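You operate a simulated robot arm through the tools that you are given. There is no shell and no other tool.

The job below is to be done with a simulated robot arm. You get a single attempt, and the scene is never put back.

## Task
Press the Dalia sticker on the lunch box lid, close the box and shut both clips.

Only the result counts: the job must be done as asked and must still hold three seconds after the hand-in. Knocking over, shifting, dropping, spilling or breaking anything else fails it. Lids that push on must go on centred and level and be pressed home; caps that screw on are set level and turned clockwise until they are tight.

## Robot
A 6-joint arm with a two-finger gripper, fixed in place. Base frame: the origin is on the floor under the middle of its stand, x ahead of it, y to its left, z up; the work surface is at about z = 940. Readings come in mm, rad, newtons and seconds.
With the tool pointing down near the work surface it reaches from about 380 to 840 mm from the base axis. Its first joint turns from -2.897 to 2.897 rad. Payload 1.66 kg.
Tool frame: the origin (TCP) lies between the finger pads and is the grasp point; the fingertips stand 16 mm ahead of it; z points along the fingers, y is the line along which they close. The gripper opens to 111 mm; its body begins 104 mm behind the TCP.
Orientation is that of the tool frame in the base frame, as a unit quaternion [x, y, z, w]. With the fingers straight down and closing along the base's y, the tool's x points along the base's -x, its y along +y and its z along -z.

## Interface
- The arm moves only by the tool move_arm. Its argument "motion" is a list of rows, each a list of 7 numbers: the turn, a rotation vector about the tool's x, y, z in rad, then the shift along the tool's x, y, z in mm, then the opening, from 0 (shut) to 1 (fully open). In form: [[rx, ry, rz, tx, ty, tz, hand], ...]. A call has 1 to 20 rows; each row shifts and turns the commanded pose from where the row before left it, along the tool's axes as they then stand. Each row takes 0.2 s and may step no farther than 50 mm and 0.15 rad from the row before; otherwise, or with a gripper value out of range, the whole call is refused. A pose out of reach is approached as far as the arm can. The call stops where the force on the tool passes 40 N (or 10 N more than at its start, if that is more) or the arm is blocked; 0.2 s more then pass. Each finger travels about 169.8 mm/s and halts on what it meets, pressing with about 28 N; the grip force reading is that of the motor and also rises with nothing between the fingers. The clock runs only during rows and for 0.2 s after the last one: add rows that do not move to give the fingers time. The reply holds the time, the measured pose of the TCP, the force on the tool along the base axes, the opening and the grip force, in the units named above and with some noise, with the torque about the TCP (base axes, N m) and any sound that the robot's microphone picked up.
- Cameras (640 x 400 px; columns grow to the right, rows downward): "scene" is fixed at [45.7, -663.2, 1711.4]; the picture's right is [0.39, -0.92, 0.00], its down [-0.74, -0.31, -0.60] and it looks along [0.55, 0.23, -0.80] (base axes); focal length 350 px, centre (320, 200). "wrist" rides on the gripper at [70, 14, -143] in the tool frame; the picture's right is [-0.19, 0.98, 0.00], its down [-0.87, -0.17, -0.47] and it looks along [-0.46, -0.09, 0.88] (tool axes); focal length 230 px, centre (320, 200). There is no depth. A picture from a camera that has moved, and an enlarged one, comes with that camera's place and axes in the base frame and with its lens. The place of the scene camera against the robot may be out by one fixed shift of up to 18 mm in any direction.
- camera(camera): a new picture of that camera. It takes no simulated time.
- lift_body(by): moves the trunk up (or, below 0, down) by that many mm; the arm rides with it, the base frame stays. It gives what a move gives, with no picture.
- close_up(camera, box): a new picture of the part [left, top, right, bottom] of that camera's present view, enlarged. It takes no simulated time.
- job_done(): hands the job in; it is judged then, once.

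Places have to be worked out from the pictures, the camera data and where the tool is seen. Open the gripper and draw the arm clear of the work before you hand the job in, unless the task says otherwise.

The tools are called after "Request:" as name(argument=value, ...) on one line, values as JSON. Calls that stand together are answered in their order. move_arm: Moves the arm, as the interface text tells. Its arguments: {"type":"object","properties":{"motion":{"type":"array","items":{"type":"array","items":{"type":"number"}}}},"required":["motion"]} The other tools are called the same way: lift_body (by) moves the trunk up or down; camera (camera) takes a picture; close_up (camera, box) takes an enlarged picture of a part of a camera's view; job_done () hands the job in.

At the start:

```text
clock: 0.0
position: [312.1, -379.2, 1334.8]
ee_rot: [0.0, 1.0, 0.0, 0.0]
contact_force: [0.5, 0.0, 0.0]
torque: [-0.03, 0.02, 0.0]
finger_gap: 110.9
finger_force: 0.2
trunk travel left (down, up): [-250.0, 340.0]
```

scene: 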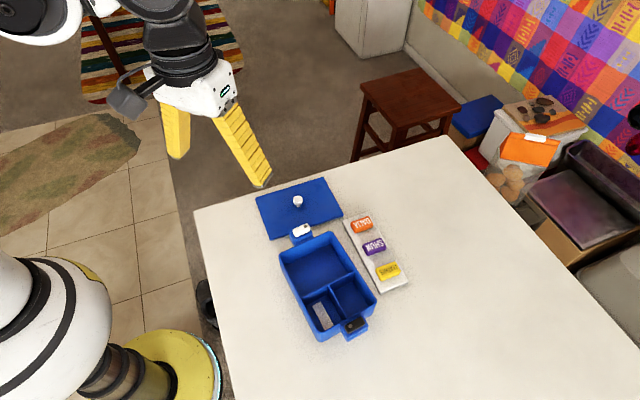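
wrist: 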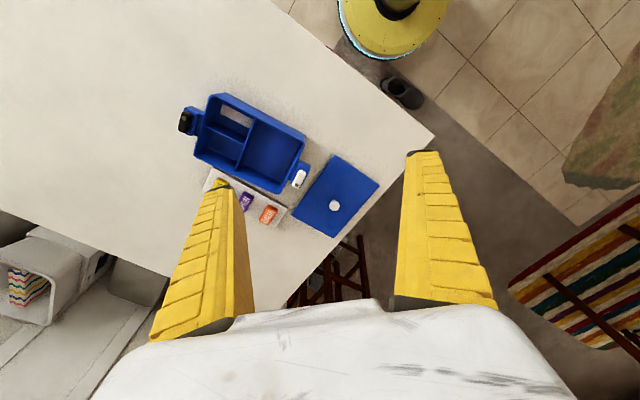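

I'll start by looking closely at the box, lid and stickers.

Request:
close_up(camera="scene", box=[240, 160, 420, 350])

Request:
close_up(camera="scene", box=[330, 205, 420, 295])

Request:
close_up(camera="wrist", box=[170, 80, 390, 240])

```text
2.11 times, centred on (330, 255) of scene
camera zoom: at [45.7, -663.2, 1711.4], right [0.39, -0.92, 0.0], down [-0.74, -0.31, -0.6], along [0.55, 0.23, -0.8], focal length 738 px, centre (299, 84)
```

zoom: 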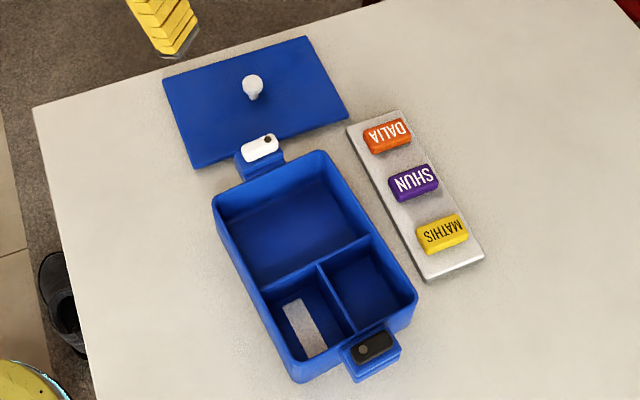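

```text
4.44 times, centred on (375, 250) of scene
camera zoom: at [45.7, -663.2, 1711.4], right [0.39, -0.92, 0.0], down [-0.74, -0.31, -0.6], along [0.55, 0.23, -0.8], focal length 1558 px, centre (76, -22)
```

zoom: 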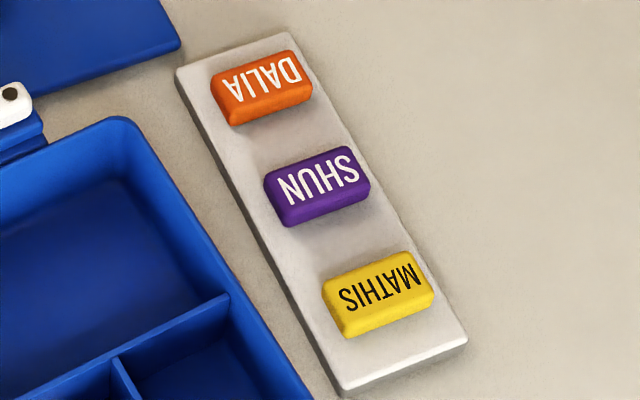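

```text
2.50 times, centred on (280, 160) of wrist
camera zoom: at [241.0, -367.3, 1478.1], right [0.19, 0.98, 0.0], down [0.87, -0.17, 0.47], along [0.46, -0.09, -0.88], focal length 575 px, centre (420, 300)
```

zoom: 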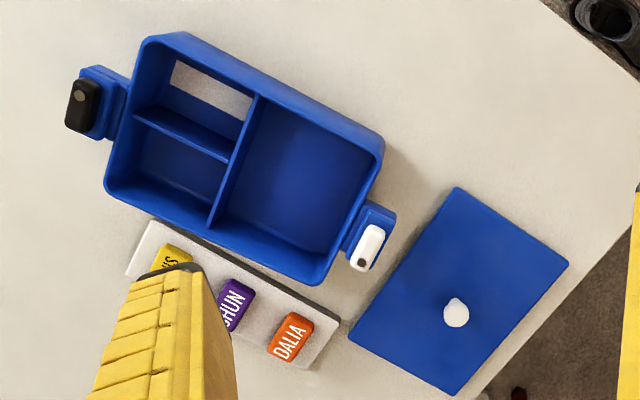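

The lid lies flat next to the box with its knob in the centre, and there are clips at both ends of the box. I'll zoom in on the clips and the lid to see how they work.

Request:
close_up(camera="wrist", box=[284, 155, 324, 180])

Request:
close_up(camera="wrist", box=[180, 100, 220, 125])

Request:
close_up(camera="scene", box=[284, 215, 332, 245])

Request:
close_up(camera="scene", box=[330, 310, 378, 340])

Request:
close_up(camera="wrist", box=[280, 150, 390, 245])

```text
16.00 times, centred on (304, 168) of wrist
camera zoom: at [241.0, -367.3, 1478.1], right [0.19, 0.98, 0.0], down [0.87, -0.17, 0.47], along [0.46, -0.09, -0.88], focal length 3681 px, centre (576, 720)
```

zoom: 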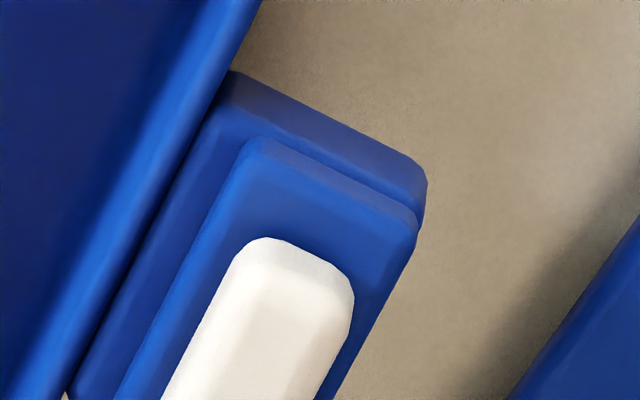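

```text
16.00 times, centred on (200, 112) of wrist
camera zoom: at [241.0, -367.3, 1478.1], right [0.19, 0.98, 0.0], down [0.87, -0.17, 0.47], along [0.46, -0.09, -0.88], focal length 3681 px, centre (2240, 1600)
```

zoom: 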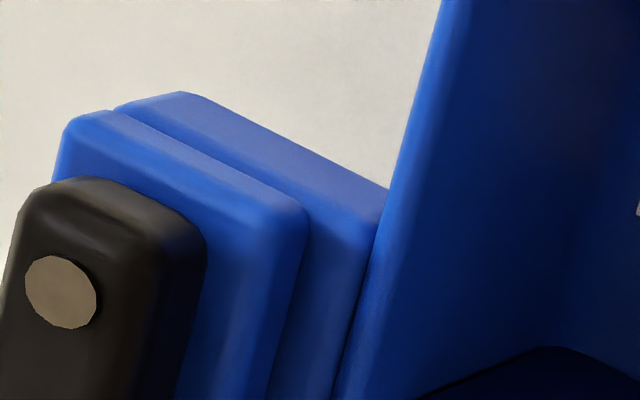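

```text
13.33 times, centred on (308, 230) of scene
camera zoom: at [45.7, -663.2, 1711.4], right [0.39, -0.92, 0.0], down [-0.74, -0.31, -0.6], along [0.55, 0.23, -0.8], focal length 4673 px, centre (480, -200)
```

zoom: 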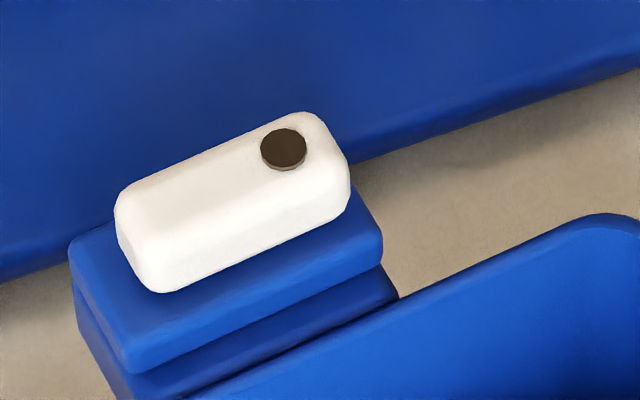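

```text
13.33 times, centred on (354, 325) of scene
camera zoom: at [45.7, -663.2, 1711.4], right [0.39, -0.92, 0.0], down [-0.74, -0.31, -0.6], along [0.55, 0.23, -0.8], focal length 4673 px, centre (-133, -1467)
```

zoom: 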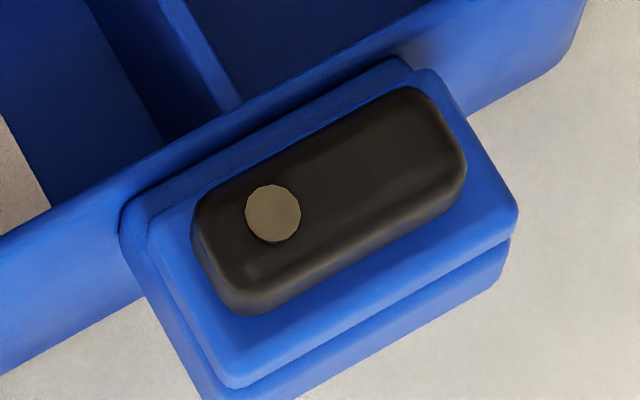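

```text
4.21 times, centred on (335, 198) of wrist
camera zoom: at [241.0, -367.3, 1478.1], right [0.19, 0.98, 0.0], down [0.87, -0.17, 0.47], along [0.46, -0.09, -0.88], focal length 969 px, centre (257, 210)
```

zoom: 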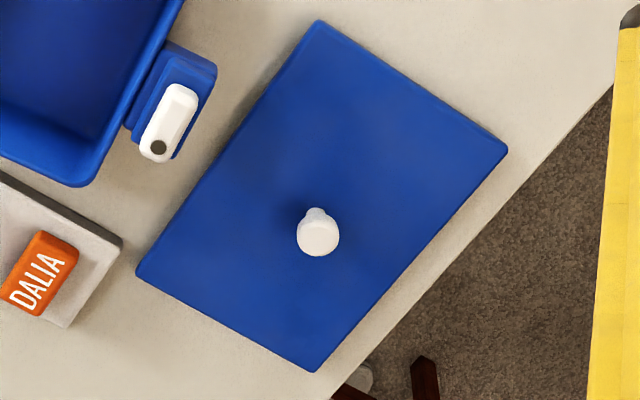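

The clips are bars that turn about pins near one end. I'll lower the arm for a nearer view so I can triangulate heights and positions.

Request:
move_arm(motion=[[0, 0, 0, -10, -35, 30, 1], [0, 0, 0, -8, -36, 35, 1], [0, 0, 0, 0, 0, 35, 1], [0, 0, 0, 0, 0, 35, 1], [0, 0, 0, 0, 0, 0, 1]])

Request:
camera(camera="wrist")

```text
refused: row 2 steps farther than a row can; nothing moved
```

```text
taken
camera wrist: at [241.0, -367.3, 1478.1], right [0.19, 0.98, 0.0], down [0.87, -0.17, 0.47], along [0.46, -0.09, -0.88], focal length 230 px, centre (320, 200)
```

wrist: 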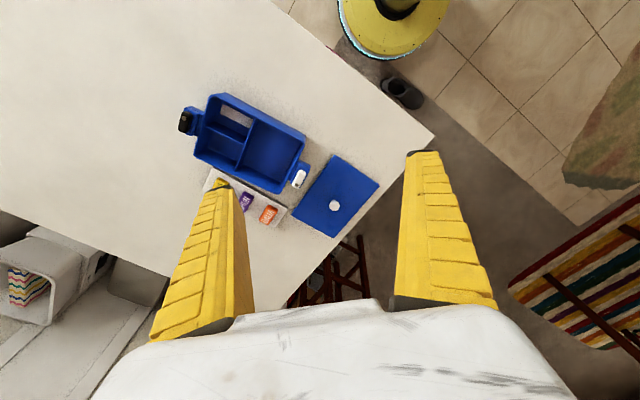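

Row 2 was just over the 50 mm limit, so I'll redo the move with shorter steps.

Request:
move_arm(motion=[[0, 0, 0, -9, -24, 34, 1], [0, 0, 0, -9, -24, 34, 1], [0, 0, 0, 0, -23, 34, 1], [0, 0, 0, 0, 0, 33, 1], [0, 0, 0, 0, 0, 0, 1]])

Request:
camera(camera="wrist")

```text
clock: 1.2
position: [327.9, -452.5, 1198.9]
ee_rot: [0.001, 1.0, 0.0, -0.001]
contact_force: [0.1, -0.8, 0.5]
torque: [-0.01, 0.03, 0.02]
finger_gap: 110.9
finger_force: 0.1
trunk travel left (down, up): [-250.0, 340.0]
```

```text
taken
camera wrist: at [257.5, -438.7, 1342.0], right [0.19, 0.98, 0.0], down [0.87, -0.17, 0.47], along [0.46, -0.09, -0.88], focal length 230 px, centre (320, 200)
```

wrist: 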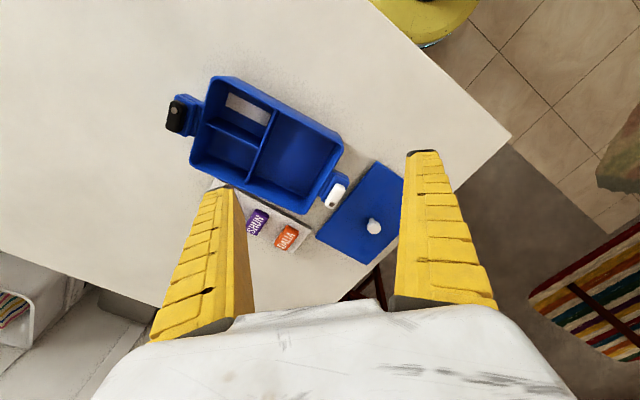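

I'll take enlarged views from this pose, then move to a second viewpoint for stereo.

Request:
close_up(camera="wrist", box=[150, 60, 350, 185])

Request:
close_up(camera="wrist", box=[240, 155, 400, 255])

```text
3.20 times, centred on (250, 122) of wrist
camera zoom: at [257.5, -438.7, 1342.0], right [0.19, 0.98, 0.0], down [0.87, -0.17, 0.47], along [0.46, -0.09, -0.88], focal length 736 px, centre (544, 448)
```

zoom: 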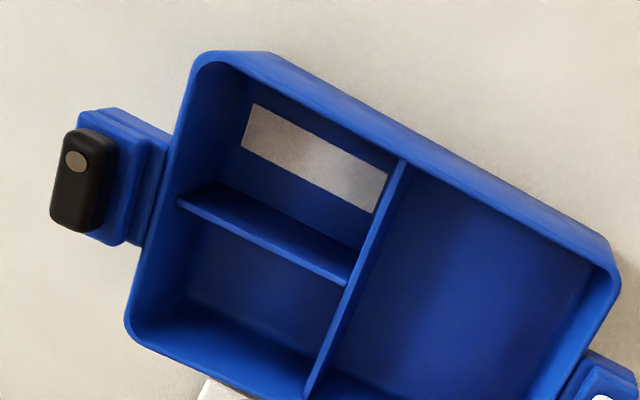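

```text
4.00 times, centred on (320, 205) of wrist
camera zoom: at [257.5, -438.7, 1342.0], right [0.19, 0.98, 0.0], down [0.87, -0.17, 0.47], along [0.46, -0.09, -0.88], focal length 920 px, centre (320, 180)
```

zoom: 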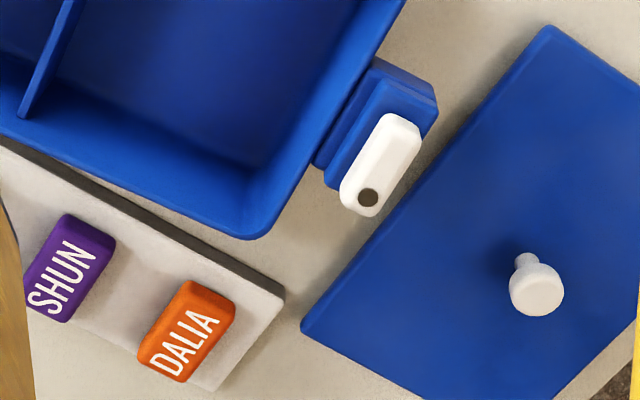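

Next is the second viewpoint, about 180 mm away at the same height.

Request:
move_arm(motion=[[0, 0, 0, 25, -37, 0, 1], [0, 0, 0, 25, -37, 0, 1], [0, 0, 0, 25, -37, 0, 1], [0, 0, 0, 25, -37, 0, 1], [0, 0, 0, 0, 0, 0, 1]])

Request:
camera(camera="wrist")

Request:
close_up(camera="wrist", box=[240, 110, 440, 235])

Request:
close_up(camera="wrist", box=[280, 180, 440, 280])

```text
clock: 2.4
position: [227.7, -597.6, 1197.4]
ee_rot: [0.0, 1.0, -0.001, 0.0]
contact_force: [-0.8, -0.5, -0.7]
torque: [0.01, 0.0, 0.01]
finger_gap: 110.9
finger_force: 0.1
trunk travel left (down, up): [-250.0, 340.0]
```

```text
taken
camera wrist: at [158.5, -585.5, 1341.5], right [0.19, 0.98, 0.0], down [0.87, -0.17, 0.47], along [0.46, -0.09, -0.88], focal length 230 px, centre (320, 200)
```

wrist: 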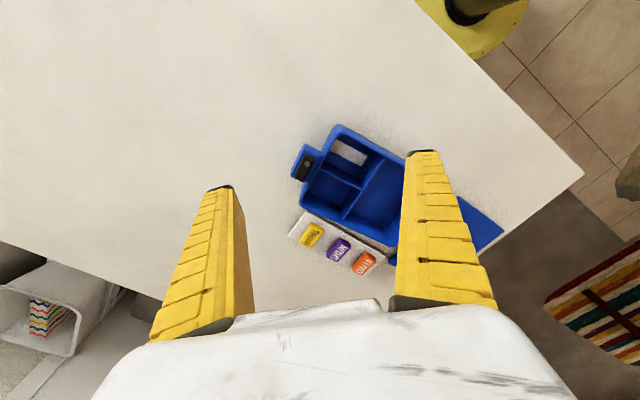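

```text
3.20 times, centred on (340, 172) of wrist
camera zoom: at [158.5, -585.5, 1341.5], right [0.19, 0.98, 0.0], down [0.87, -0.17, 0.47], along [0.46, -0.09, -0.88], focal length 736 px, centre (256, 288)
```

zoom: 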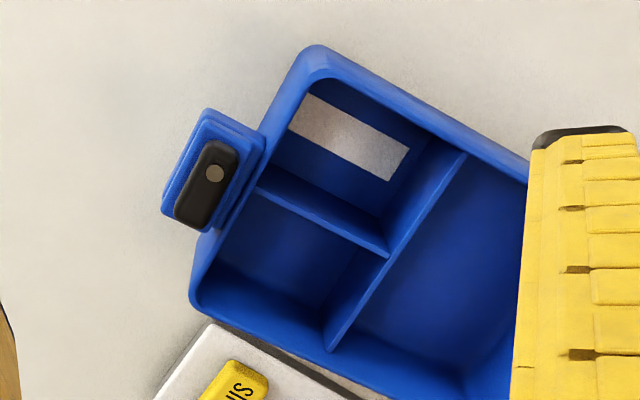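

```text
4.00 times, centred on (360, 230) of wrist
camera zoom: at [158.5, -585.5, 1341.5], right [0.19, 0.98, 0.0], down [0.87, -0.17, 0.47], along [0.46, -0.09, -0.88], focal length 920 px, centre (160, 80)
```

zoom: 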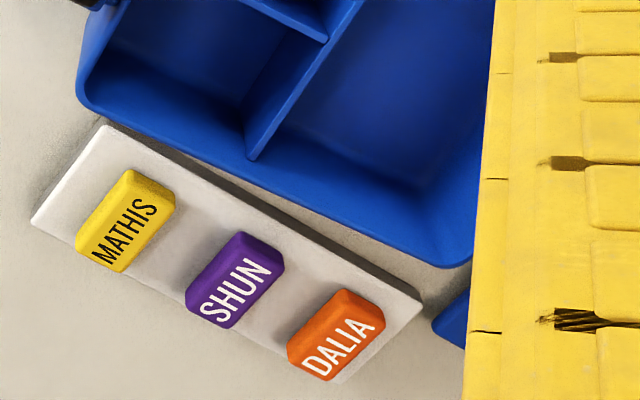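

Triangulation gives both clip pins at z≈1039, the black one near (258,-623) and the white one near (427,-453). The Dalia block's top is near (527,-558,965) and the knob top near (523.5,-385.5,981). Before planning grasps I'll check the finger shape, knob and box from the scene camera.

Request:
camera(camera="scene")

Request:
close_up(camera="scene", box=[250, 170, 350, 245])

Request:
close_up(camera="wrist", box=[140, 140, 500, 365])

```text
taken
```

scene: 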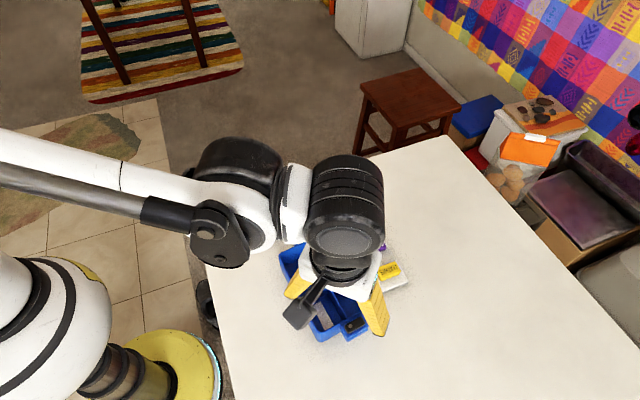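

```text
5.33 times, centred on (300, 208) of scene
camera zoom: at [45.7, -663.2, 1711.4], right [0.39, -0.92, 0.0], down [-0.74, -0.31, -0.6], along [0.55, 0.23, -0.8], focal length 1869 px, centre (427, 160)
```

zoom: 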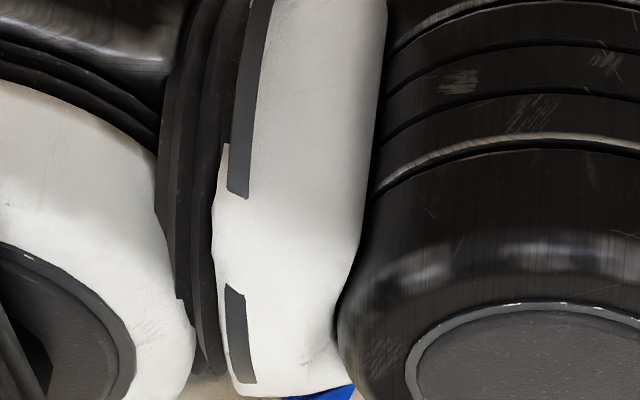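

```text
1.78 times, centred on (320, 252) of wrist
camera zoom: at [158.5, -585.5, 1341.5], right [0.19, 0.98, 0.0], down [0.87, -0.17, 0.47], along [0.46, -0.09, -0.88], focal length 409 px, centre (320, 107)
```

zoom: 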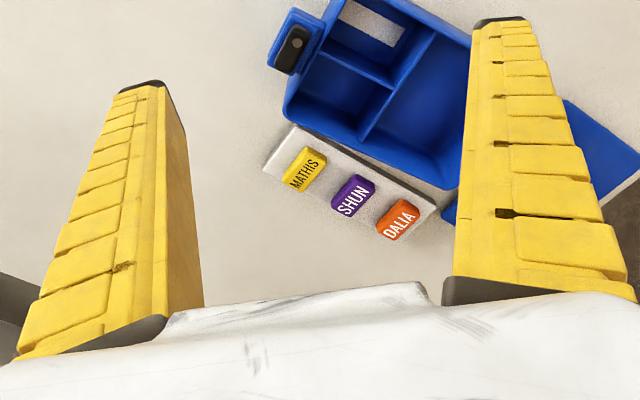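

The arm blocks the scene view here. I'll close the fingers in free air to learn the shape of the closed tips.

Request:
move_arm(motion=[[0, 0, 0, 0, 0, 0, 0], [0, 0, 0, 0, 0, 0, 0], [0, 0, 0, 0, 0, 0, 0], [0, 0, 0, 0, 0, 0, 0]])

Request:
camera(camera="wrist")

Request:
close_up(camera="wrist", box=[260, 120, 380, 195])

```text
clock: 3.4
position: [229.4, -598.2, 1198.7]
ee_rot: [0.001, 1.0, 0.0, 0.001]
contact_force: [-0.3, -0.7, 0.4]
torque: [-0.03, 0.0, -0.02]
finger_gap: 0.0
finger_force: 28.5
trunk travel left (down, up): [-250.0, 340.0]
```

```text
taken
camera wrist: at [158.7, -585.5, 1341.3], right [0.19, 0.98, 0.0], down [0.87, -0.17, 0.47], along [0.46, -0.09, -0.88], focal length 230 px, centre (320, 200)
```

wrist: 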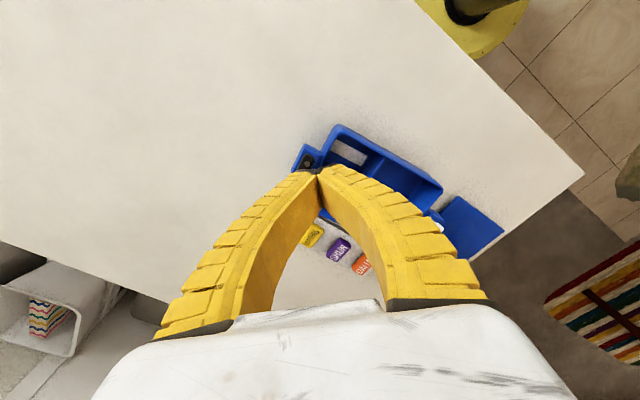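

```text
5.33 times, centred on (320, 158) of wrist
camera zoom: at [158.7, -585.5, 1341.3], right [0.19, 0.98, 0.0], down [0.87, -0.17, 0.47], along [0.46, -0.09, -0.88], focal length 1227 px, centre (320, 427)
```

zoom: 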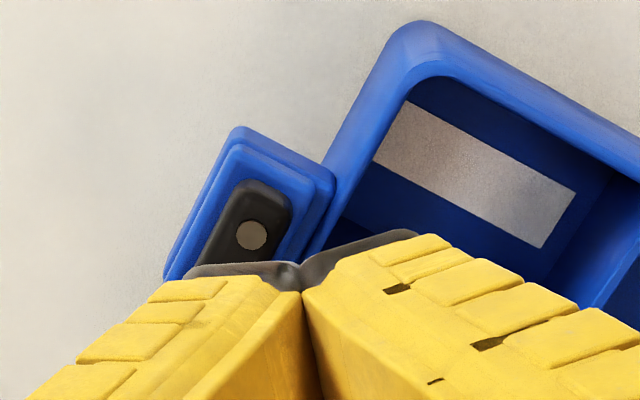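

The fingers pivot inward and meet at blunt tips about 24 mm wide. I'll move above the Dalia block, yaw the tool 45° so the fingers close across its short side, and look again.

Request:
move_arm(motion=[[0, 0, 0, -42.4, 5.6, 10, 0.42], [0, 0, 0, -42.4, 5.6, 10, 0.42], [0, 0, 0, -42.4, 5.6, 10, 0.42], [0, 0, 0, -42.4, 5.6, 10, 0.42], [0, 0, 0, -42.4, 5.6, 10, 0.42], [0, 0, 0, -42.4, 5.6, 10, 0.42], [0, 0, 0, -42.4, 5.6, 10, 0.42], [0, 0, 0.131, 0, 0, 0, 0.42], [0, 0, 0.131, 0, 0, 0, 0.42], [0, 0, 0.131, 0, 0, 0, 0.42], [0, 0, 0.131, 0, 0, 0, 0.42], [0, 0, 0.131, 0, 0, 0, 0.42], [0, 0, 0.1304, 0, 0, 0, 0.42], [0, 0, 0, 0, 0, 0, 0.42], [0, 0, 0, 0, 0, 0, 0.42]])

Request:
camera(camera="wrist")

Request:
camera(camera="scene")

```text
clock: 6.6
position: [526.3, -560.2, 1130.4]
ee_rot: [0.383, 0.924, 0.0, 0.0]
contact_force: [0.0, 0.5, 0.0]
torque: [0.04, 0.02, -0.02]
finger_gap: 48.9
finger_force: 1.3
trunk travel left (down, up): [-250.0, 340.0]
```

```text
taken
camera wrist: at [486.1, -501.7, 1273.6], right [0.83, 0.56, 0.0], down [0.49, -0.73, 0.47], along [0.26, -0.39, -0.88], focal length 230 px, centre (320, 200)
```

wrist: 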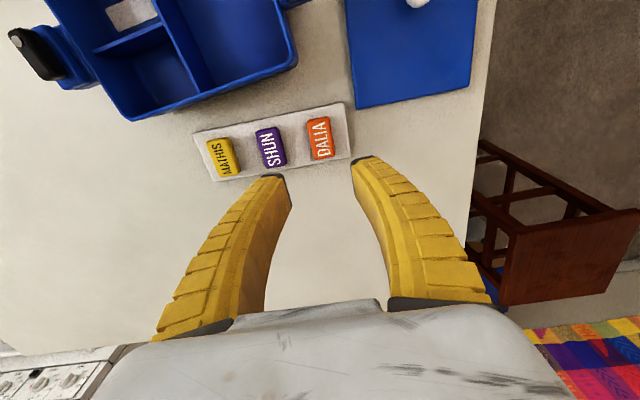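

```text
taken
```

scene: 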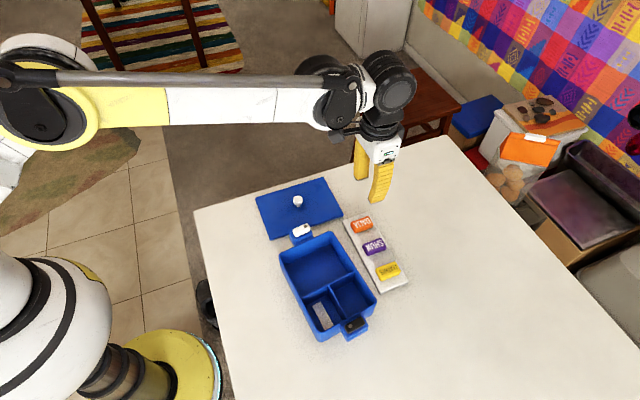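

Now close-ups of Dalia, the box and the lid from this pose, and of the fingers from the scene camera.

Request:
close_up(camera="wrist", box=[190, 90, 370, 200])

Request:
close_up(camera="wrist", box=[0, 0, 310, 125])

Request:
close_up(camera="scene", box=[330, 110, 430, 210])

Request:
close_up(camera="scene", box=[250, 170, 380, 345])

Request:
close_up(camera="scene", box=[250, 170, 350, 245])

```text
3.56 times, centred on (280, 145) of wrist
camera zoom: at [486.1, -501.7, 1273.6], right [0.83, 0.56, 0.0], down [0.49, -0.73, 0.47], along [0.26, -0.39, -0.88], focal length 818 px, centre (462, 396)
```

zoom: 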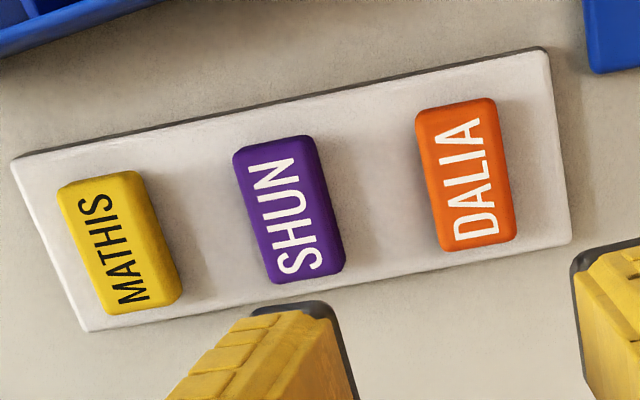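

```text
2.06 times, centred on (155, 62) of wrist
camera zoom: at [486.1, -501.7, 1273.6], right [0.83, 0.56, 0.0], down [0.49, -0.73, 0.47], along [0.26, -0.39, -0.88], focal length 475 px, centre (661, 484)
```

zoom: 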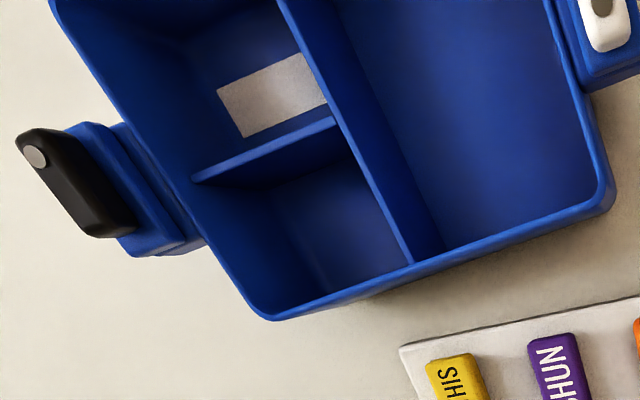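

```text
4.00 times, centred on (380, 160) of scene
camera zoom: at [45.7, -663.2, 1711.4], right [0.39, -0.92, 0.0], down [-0.74, -0.31, -0.6], along [0.55, 0.23, -0.8], focal length 1402 px, centre (80, 360)
```

zoom: 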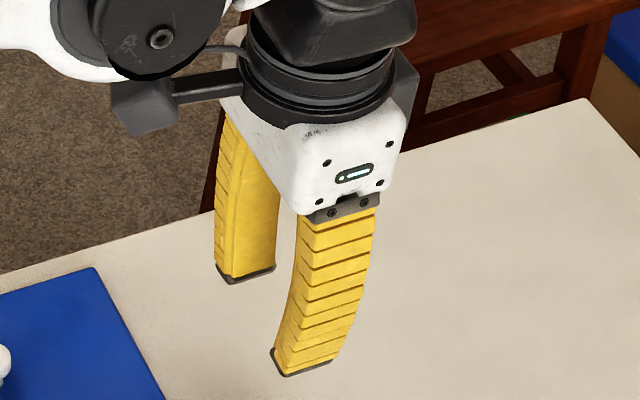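

```text
2.29 times, centred on (315, 258) of scene
camera zoom: at [45.7, -663.2, 1711.4], right [0.39, -0.92, 0.0], down [-0.74, -0.31, -0.6], along [0.55, 0.23, -0.8], focal length 801 px, centre (331, 69)
```

zoom: 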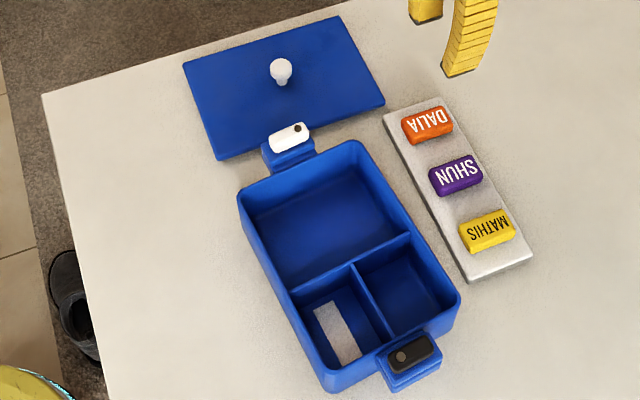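

```text
5.33 times, centred on (300, 208) of scene
camera zoom: at [45.7, -663.2, 1711.4], right [0.39, -0.92, 0.0], down [-0.74, -0.31, -0.6], along [0.55, 0.23, -0.8], focal length 1869 px, centre (427, 160)
```

zoom: 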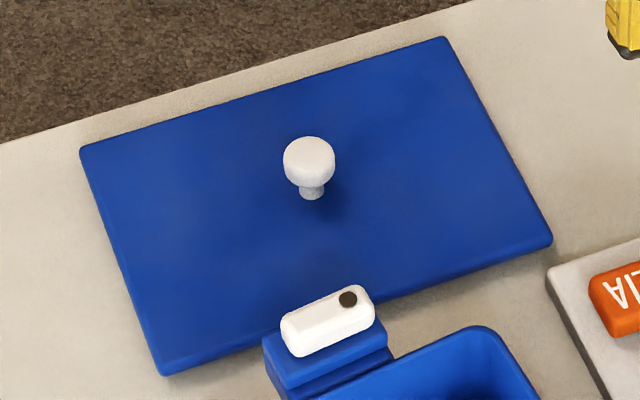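

Dalia sits at about (527,-559.5) with its top at z≈964 and the tray at z≈950. Its long axis is at -45°, which matches the tool yaw. I'll descend to just above it and check.

Request:
move_arm(motion=[[0, 0, 0, 0, 0, 40, 0.4], [0, 0, 0, 0, 0, 40, 0.4], [0, 0, 0, 0, 0, 35, 0.4], [0, 0, 0, 0, 0, 20, 0.4], [0, 0, 0, 0, 0, 0, 0.4]])

Request:
close_up(camera="wrist", box=[200, 90, 440, 240])

Request:
close_up(camera="scene", box=[320, 150, 420, 250])

```text
clock: 7.8
position: [526.8, -558.7, 993.8]
ee_rot: [0.383, 0.924, 0.001, -0.001]
contact_force: [0.2, -0.5, -0.4]
torque: [-0.02, -0.02, 0.03]
finger_gap: 46.5
finger_force: 1.8
trunk travel left (down, up): [-250.0, 340.0]
```

```text
2.67 times, centred on (320, 165) of wrist
camera zoom: at [485.9, -500.2, 1137.6], right [0.83, 0.56, 0.0], down [0.49, -0.73, 0.47], along [0.26, -0.39, -0.88], focal length 614 px, centre (320, 293)
```

zoom: 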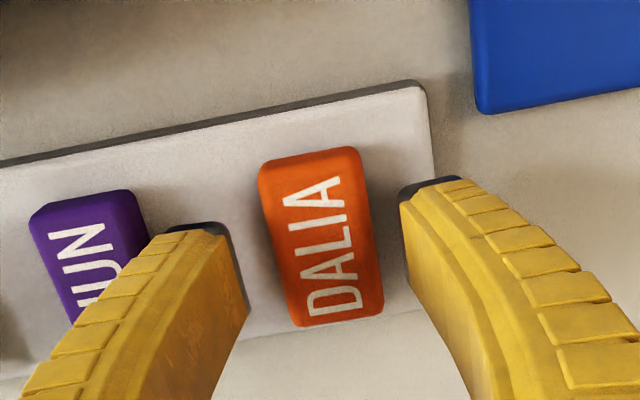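

```text
4.00 times, centred on (370, 200) of scene
camera zoom: at [45.7, -663.2, 1711.4], right [0.39, -0.92, 0.0], down [-0.74, -0.31, -0.6], along [0.55, 0.23, -0.8], focal length 1402 px, centre (120, 200)
```

zoom: 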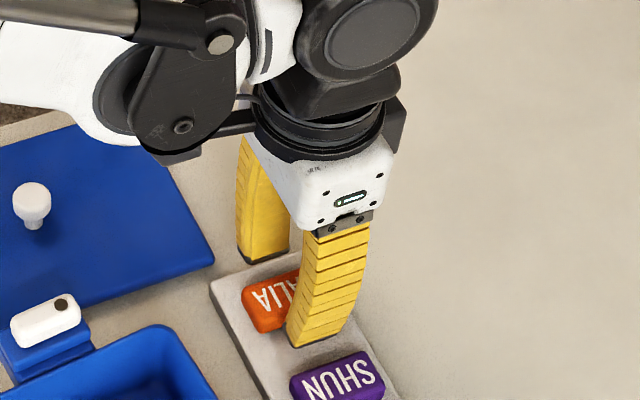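

The block is centred between the fingers. I'll lower to TCP z≈970, with the tips about 4 mm above the tray, and close gently.

Request:
move_arm(motion=[[0, 0, 0, 0, 0, 12, 0.4], [0, 0, 0, 0, 0, 11.5, 0.4], [0, 0, 0, 0, 0, 0, 0.4], [0, 0, 0, 0, 0, 0, 0.2], [0, 0, 0, 0, 0, 0, 0.1], [0, 0, 0, 0, 0, 0, 0.1]])

Request:
close_up(camera="wrist", box=[200, 90, 440, 240])

Request:
close_up(camera="scene", box=[320, 180, 420, 280])

```text
clock: 9.2
position: [526.1, -559.3, 971.7]
ee_rot: [0.382, 0.924, 0.0, 0.0]
contact_force: [0.2, -0.4, 6.9]
torque: [-0.04, 0.03, 0.0]
finger_gap: 22.7
finger_force: 27.7
trunk travel left (down, up): [-250.0, 340.0]
```

```text
2.67 times, centred on (320, 165) of wrist
camera zoom: at [485.6, -500.7, 1114.9], right [0.83, 0.56, 0.0], down [0.49, -0.73, 0.47], along [0.26, -0.39, -0.88], focal length 614 px, centre (320, 293)
```

zoom: 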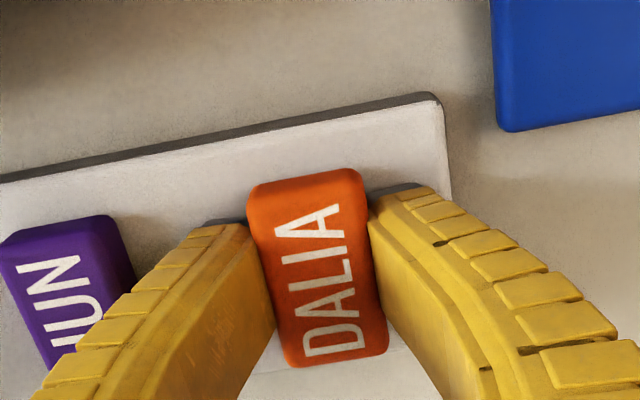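

```text
4.00 times, centred on (370, 230) of scene
camera zoom: at [45.7, -663.2, 1711.4], right [0.39, -0.92, 0.0], down [-0.74, -0.31, -0.6], along [0.55, 0.23, -0.8], focal length 1402 px, centre (120, 80)
```

zoom: 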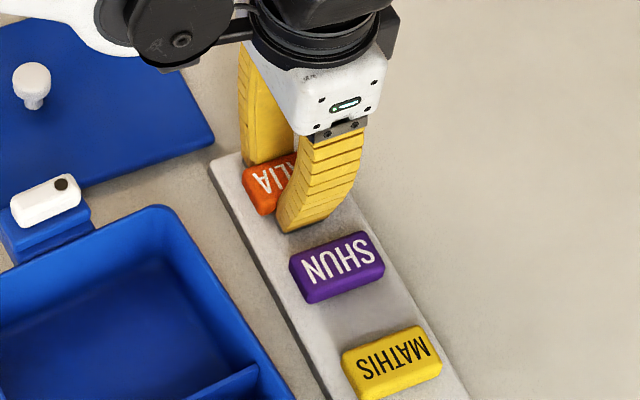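

Gripped at a 22.7 mm gap. The 6.9 N upward means the tips are lightly touching the tray. I'll lift slowly and check that only Dalia comes up.

Request:
move_arm(motion=[[0, 0, 0, 0, 0, -10, 0.1], [0, 0, 0, 0, 0, -20, 0.1], [0, 0, 0, 0, 0, -25, 0.1], [0, 0, 0, 0, 0, 0, 0.1]])

Request:
close_up(camera="wrist", box=[200, 90, 440, 240])

Request:
close_up(camera="scene", box=[320, 180, 420, 280])

```text
clock: 10.2
position: [524.9, -559.7, 1025.8]
ee_rot: [0.383, 0.924, 0.0, 0.0]
contact_force: [-0.6, -0.5, -0.1]
torque: [0.03, 0.03, -0.01]
finger_gap: 20.9
finger_force: 28.2
trunk travel left (down, up): [-250.0, 340.0]
```

```text
2.67 times, centred on (320, 165) of wrist
camera zoom: at [485.2, -501.8, 1169.3], right [0.83, 0.56, 0.0], down [0.49, -0.73, 0.47], along [0.26, -0.39, -0.88], focal length 614 px, centre (320, 293)
```

zoom: 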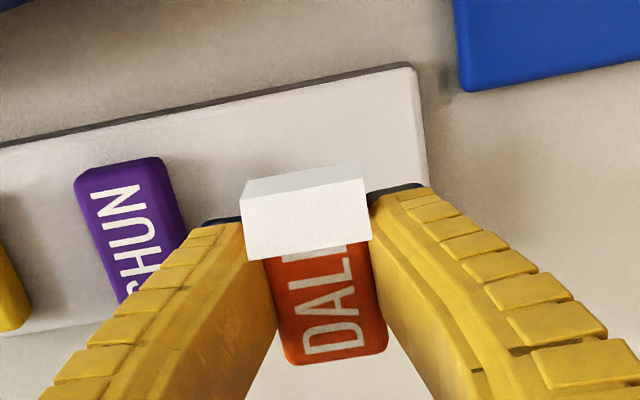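

```text
4.00 times, centred on (370, 230) of scene
camera zoom: at [45.7, -663.2, 1711.4], right [0.39, -0.92, 0.0], down [-0.74, -0.31, -0.6], along [0.55, 0.23, -0.8], focal length 1402 px, centre (120, 80)
```

zoom: 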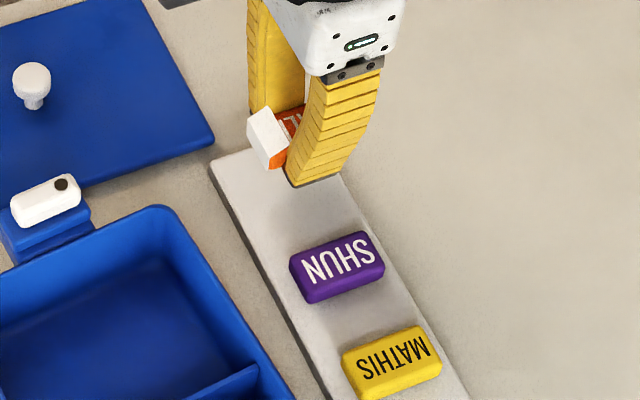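

A white shape now shows on the Dalia block, so I'll zoom in from both cameras to see what it is.

Request:
close_up(camera="wrist", box=[270, 130, 370, 240])

Request:
close_up(camera="scene", box=[375, 200, 410, 230])

Request:
camera(camera="wrist")

Request:
camera(camera="scene")

```text
3.64 times, centred on (320, 185) of wrist
camera zoom: at [485.2, -501.8, 1169.3], right [0.83, 0.56, 0.0], down [0.49, -0.73, 0.47], along [0.26, -0.39, -0.88], focal length 837 px, centre (320, 254)
```

zoom: 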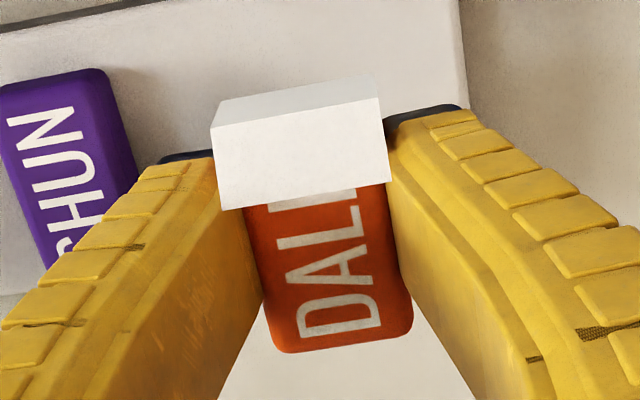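

```text
13.33 times, centred on (392, 215) of scene
camera zoom: at [45.7, -663.2, 1711.4], right [0.39, -0.92, 0.0], down [-0.74, -0.31, -0.6], along [0.55, 0.23, -0.8], focal length 4673 px, centre (-647, 0)
```

zoom: 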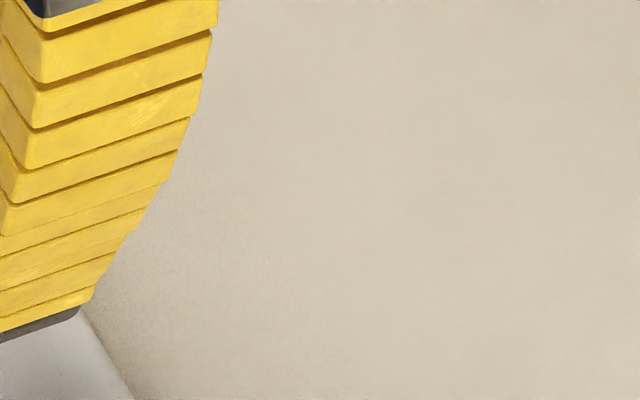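

```text
taken
camera wrist: at [485.2, -501.8, 1169.3], right [0.83, 0.56, 0.0], down [0.49, -0.73, 0.47], along [0.26, -0.39, -0.88], focal length 230 px, centre (320, 200)
```

wrist: 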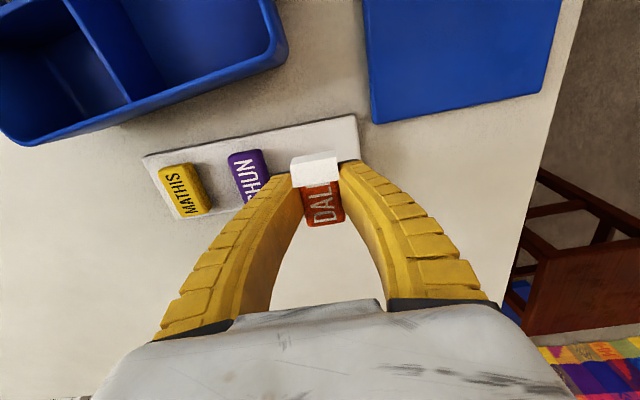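

```text
taken
```

scene: 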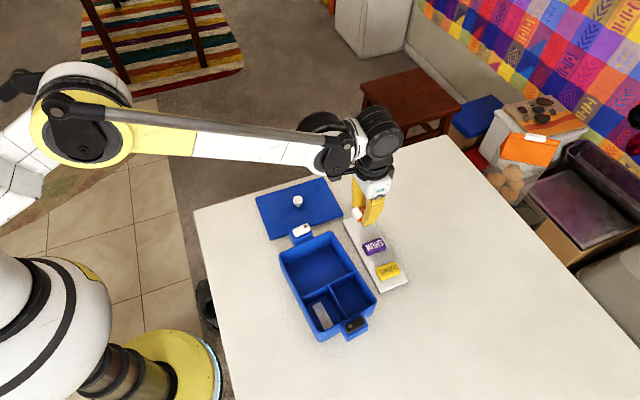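

There's a white box-shaped thing at the A end of the block. I'll raise the arm and turn the gripper so the scene camera can see it clearly before going on.

Request:
move_arm(motion=[[0, 0, 0, 0, 0, -40, 0.1], [0, 0, 0, 0, 0, -40, 0.1], [0, 0, -0.14, 0, 0, 0, 0.1], [0, 0, -0.14, 0, 0, 0, 0.1], [0, 0, -0.14, 0, 0, 0, 0.1], [0, 0, -0.14, 0, 0, 0, 0.1], [0, 0, -0.14, 0, 0, 0, 0.1], [0, 0, -0.14, 0, 0, 0, 0.1], [0, 0, -0.1454, 0, 0, 0, 0.1], [0, 0, 0, 0, 0, 0, 0.1]])

Request:
close_up(camera="scene", box=[345, 150, 425, 210])

Request:
close_up(camera="wrist", box=[260, 130, 380, 240])

Request:
camera(camera="scene")

```text
clock: 12.4
position: [527.0, -560.9, 1105.5]
ee_rot: [-0.1, 0.995, -0.001, -0.001]
contact_force: [0.5, 0.6, 0.1]
torque: [0.02, 0.0, -0.03]
finger_gap: 20.6
finger_force: 28.1
trunk travel left (down, up): [-250.0, 340.0]
```

```text
6.67 times, centred on (385, 180) of scene
camera zoom: at [45.7, -663.2, 1711.4], right [0.39, -0.92, 0.0], down [-0.74, -0.31, -0.6], along [0.55, 0.23, -0.8], focal length 2336 px, centre (-113, 333)
```

zoom: 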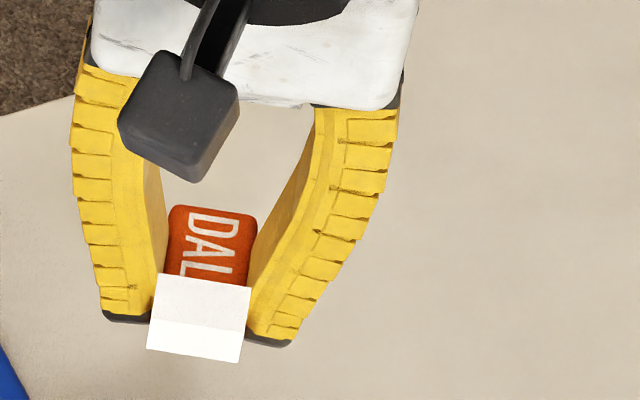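

```text
3.64 times, centred on (320, 185) of wrist
camera zoom: at [454.7, -561.7, 1249.6], right [-0.01, 1.0, 0.0], down [0.88, 0.01, 0.47], along [0.47, 0.0, -0.88], focal length 837 px, centre (320, 254)
```

zoom: 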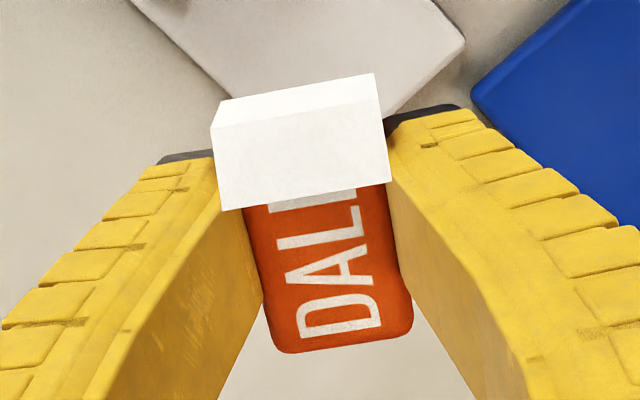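

```text
taken
```

scene: 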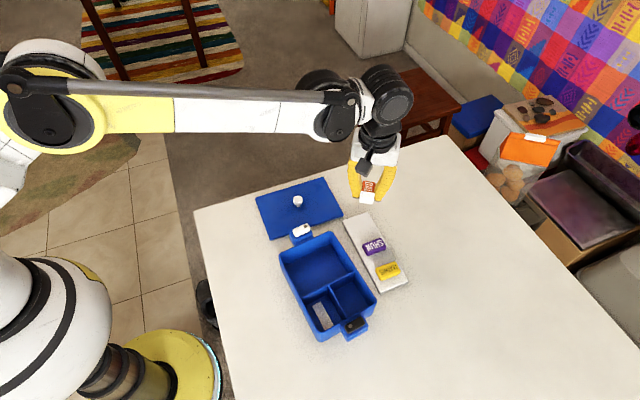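

The white piece overlaps the A end of the block and looks like a cap on the sticker. It moves with the block and doesn't reach below it, so I'll carry on. I'll turn back to 45° and move over the lid's far half, clear of the knob and the clip path.

Request:
move_arm(motion=[[0, 0, 0.14, 0, 0, 0, 0.1], [0, 0, 0.14, 0, 0, 0, 0.1], [0, 0, 0.14, 0, 0, 0, 0.1], [0, 0, 0.14, 0, 0, 0, 0.1], [0, 0, 0.14, 0, 0, 0, 0.1], [0, 0, 0.14, 0, 0, 0, 0.1], [0, 0, 0.1454, 0, 0, 0, 0.1], [0, 0, 0, 18.8, 33, 0, 0.1], [0, 0, 0, 18.8, 33, 0, 0.1], [0, 0, 0, 18.8, 33, 0, 0.1], [0, 0, 0, 18.9, 33, 0, 0.1], [0, 0, 0, 0, 0, 40, 0.1], [0, 0, 0, 0, 0, 30, 0.1], [0, 0, 0, 0, 0, 0, 0.1]])

Request:
camera(camera="wrist")

Request:
camera(camera="scene")

Request:
close_up(camera="scene", box=[260, 150, 360, 225])

```text
clock: 15.4
position: [565.8, -414.4, 1036.7]
ee_rot: [0.383, 0.924, 0.0, 0.001]
contact_force: [0.3, -0.4, 0.0]
torque: [-0.04, -0.02, -0.01]
finger_gap: 20.9
finger_force: 28.5
trunk travel left (down, up): [-250.0, 340.0]
```

```text
taken
camera wrist: at [525.7, -355.0, 1179.9], right [0.83, 0.56, 0.0], down [0.49, -0.73, 0.47], along [0.26, -0.39, -0.88], focal length 230 px, centre (320, 200)
```

wrist: 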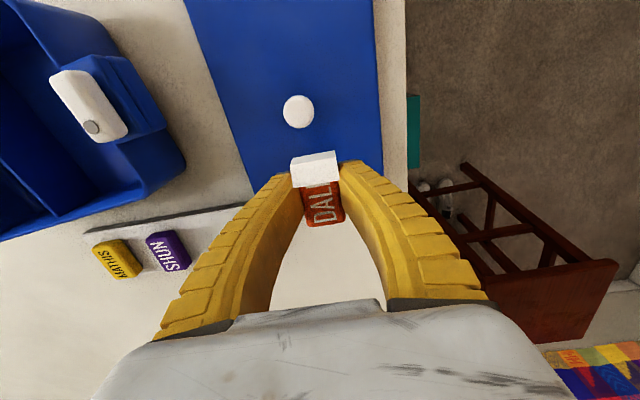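

```text
taken
```

scene: 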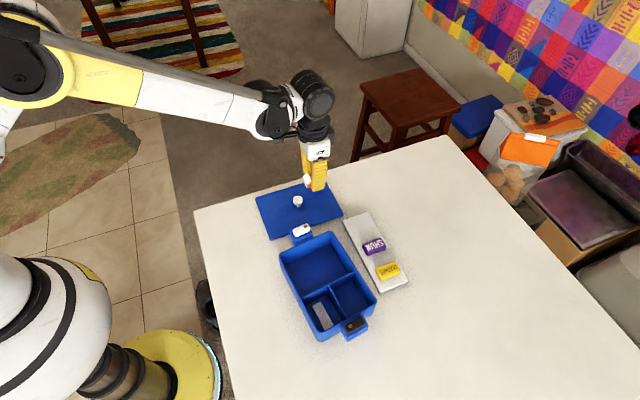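

```text
5.33 times, centred on (310, 188) of scene
camera zoom: at [45.7, -663.2, 1711.4], right [0.39, -0.92, 0.0], down [-0.74, -0.31, -0.6], along [0.55, 0.23, -0.8], focal length 1869 px, centre (373, 267)
```

zoom: 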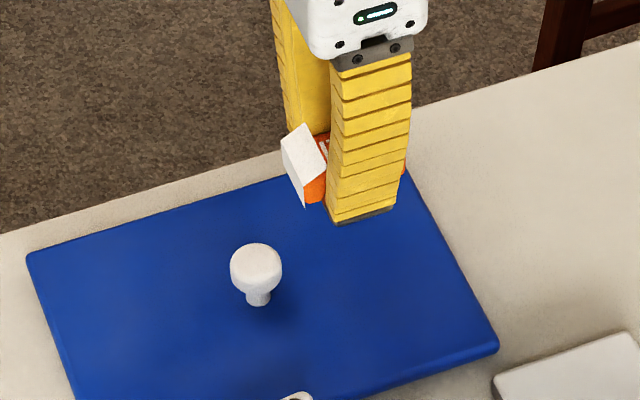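

I'll zoom further on the held block to understand the white part.

Request:
close_up(camera="scene", box=[300, 165, 330, 185])

Request:
close_up(camera="wrist", box=[265, 140, 365, 230])

Request:
close_up(camera="wrist", box=[80, 220, 200, 290])

```text
16.00 times, centred on (315, 175) of scene
camera zoom: at [45.7, -663.2, 1711.4], right [0.39, -0.92, 0.0], down [-0.74, -0.31, -0.6], along [0.55, 0.23, -0.8], focal length 5607 px, centre (400, 600)
```

zoom: 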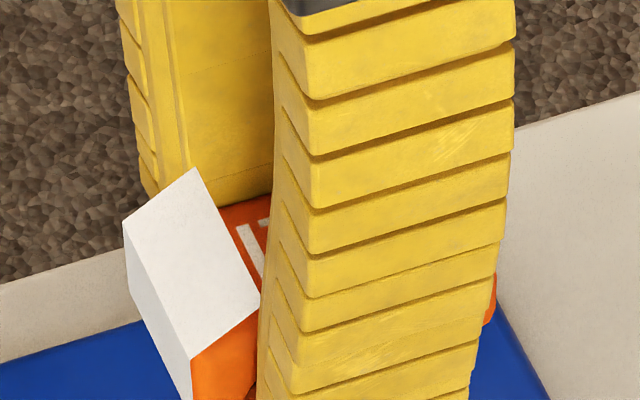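

```text
4.44 times, centred on (315, 185) of wrist
camera zoom: at [525.7, -355.0, 1179.9], right [0.83, 0.56, 0.0], down [0.49, -0.73, 0.47], along [0.26, -0.39, -0.88], focal length 1022 px, centre (342, 267)
```

zoom: 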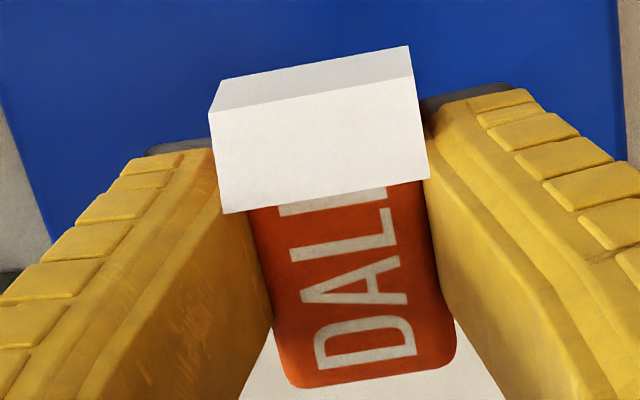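

```text
5.33 times, centred on (140, 255) of wrist
camera zoom: at [525.7, -355.0, 1179.9], right [0.83, 0.56, 0.0], down [0.49, -0.73, 0.47], along [0.26, -0.39, -0.88], focal length 1227 px, centre (1280, -93)
```

zoom: 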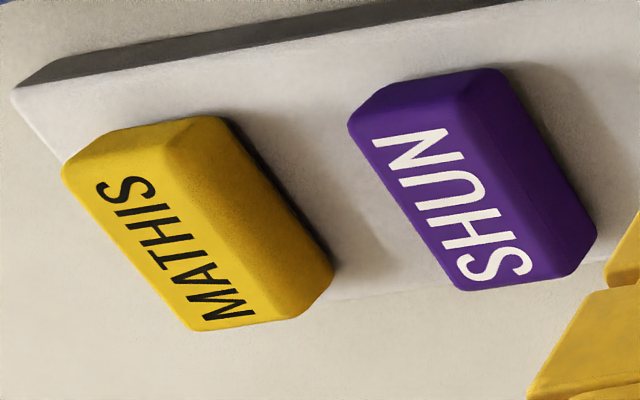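

The block seems to carry a white wrap at one end. I'll lower it over the lid in small steps, watching the contact force.

Request:
move_arm(motion=[[0, 0, 0, 0, 0, 25, 0.1], [0, 0, 0, 0, 0, 20, 0.1], [0, 0, 0, 0, 0, 6, 0.1], [0, 0, 0, 0, 0, 5, 0.1], [0, 0, 0, 0, 0, 3, 0.1], [0, 0, 0, 0, 0, 0, 0.1]])

Request:
close_up(camera="scene", box=[290, 165, 340, 205])

```text
clock: 16.8
position: [567.1, -413.6, 976.9]
ee_rot: [0.383, 0.924, 0.0, 0.0]
contact_force: [-0.8, 0.5, 0.0]
torque: [0.03, 0.02, 0.01]
finger_gap: 20.9
finger_force: 28.1
trunk travel left (down, up): [-250.0, 340.0]
```

```text
10.00 times, centred on (315, 185) of scene
camera zoom: at [45.7, -663.2, 1711.4], right [0.39, -0.92, 0.0], down [-0.74, -0.31, -0.6], along [0.55, 0.23, -0.8], focal length 3504 px, centre (370, 350)
```

zoom: 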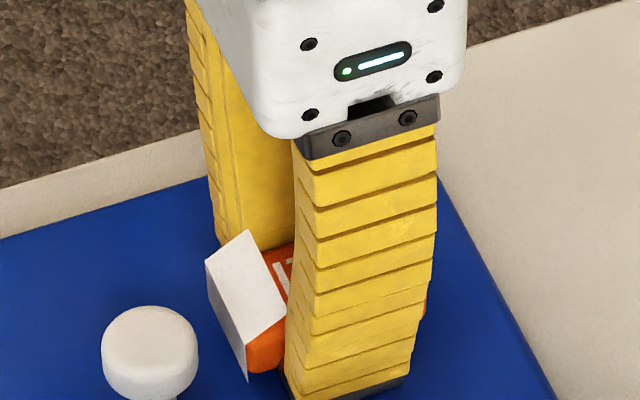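

No contact yet at z≈976. I'll continue in small steps until I feel the lid.

Request:
move_arm(motion=[[0, 0, 0, 0, 0, 2, 0.1], [0, 0, 0, 0, 0, 2, 0.1], [0, 0, 0, 0, 0, 0, 0.1]])

```text
clock: 17.6
position: [566.1, -413.8, 973.8]
ee_rot: [0.383, 0.924, 0.0, 0.0]
contact_force: [0.2, 0.6, 1.0]
torque: [0.04, -0.01, -0.02]
finger_gap: 21.0
finger_force: 28.1
trunk travel left (down, up): [-250.0, 340.0]
```

Request:
move_arm(motion=[[0, 0, 0, 0, 0, 1.5, 0.1], [0, 0, 0, 0, 0, 1, 0.1], [0, 0, 0, 0, 0, 0, 0.1]])

```text
clock: 18.4
position: [565.9, -413.2, 971.0]
ee_rot: [0.382, 0.924, 0.0, 0.0]
contact_force: [2.0, 0.5, 8.7]
torque: [-0.02, -0.03, 0.0]
finger_gap: 23.2
finger_force: 27.3
trunk travel left (down, up): [-250.0, 340.0]
```

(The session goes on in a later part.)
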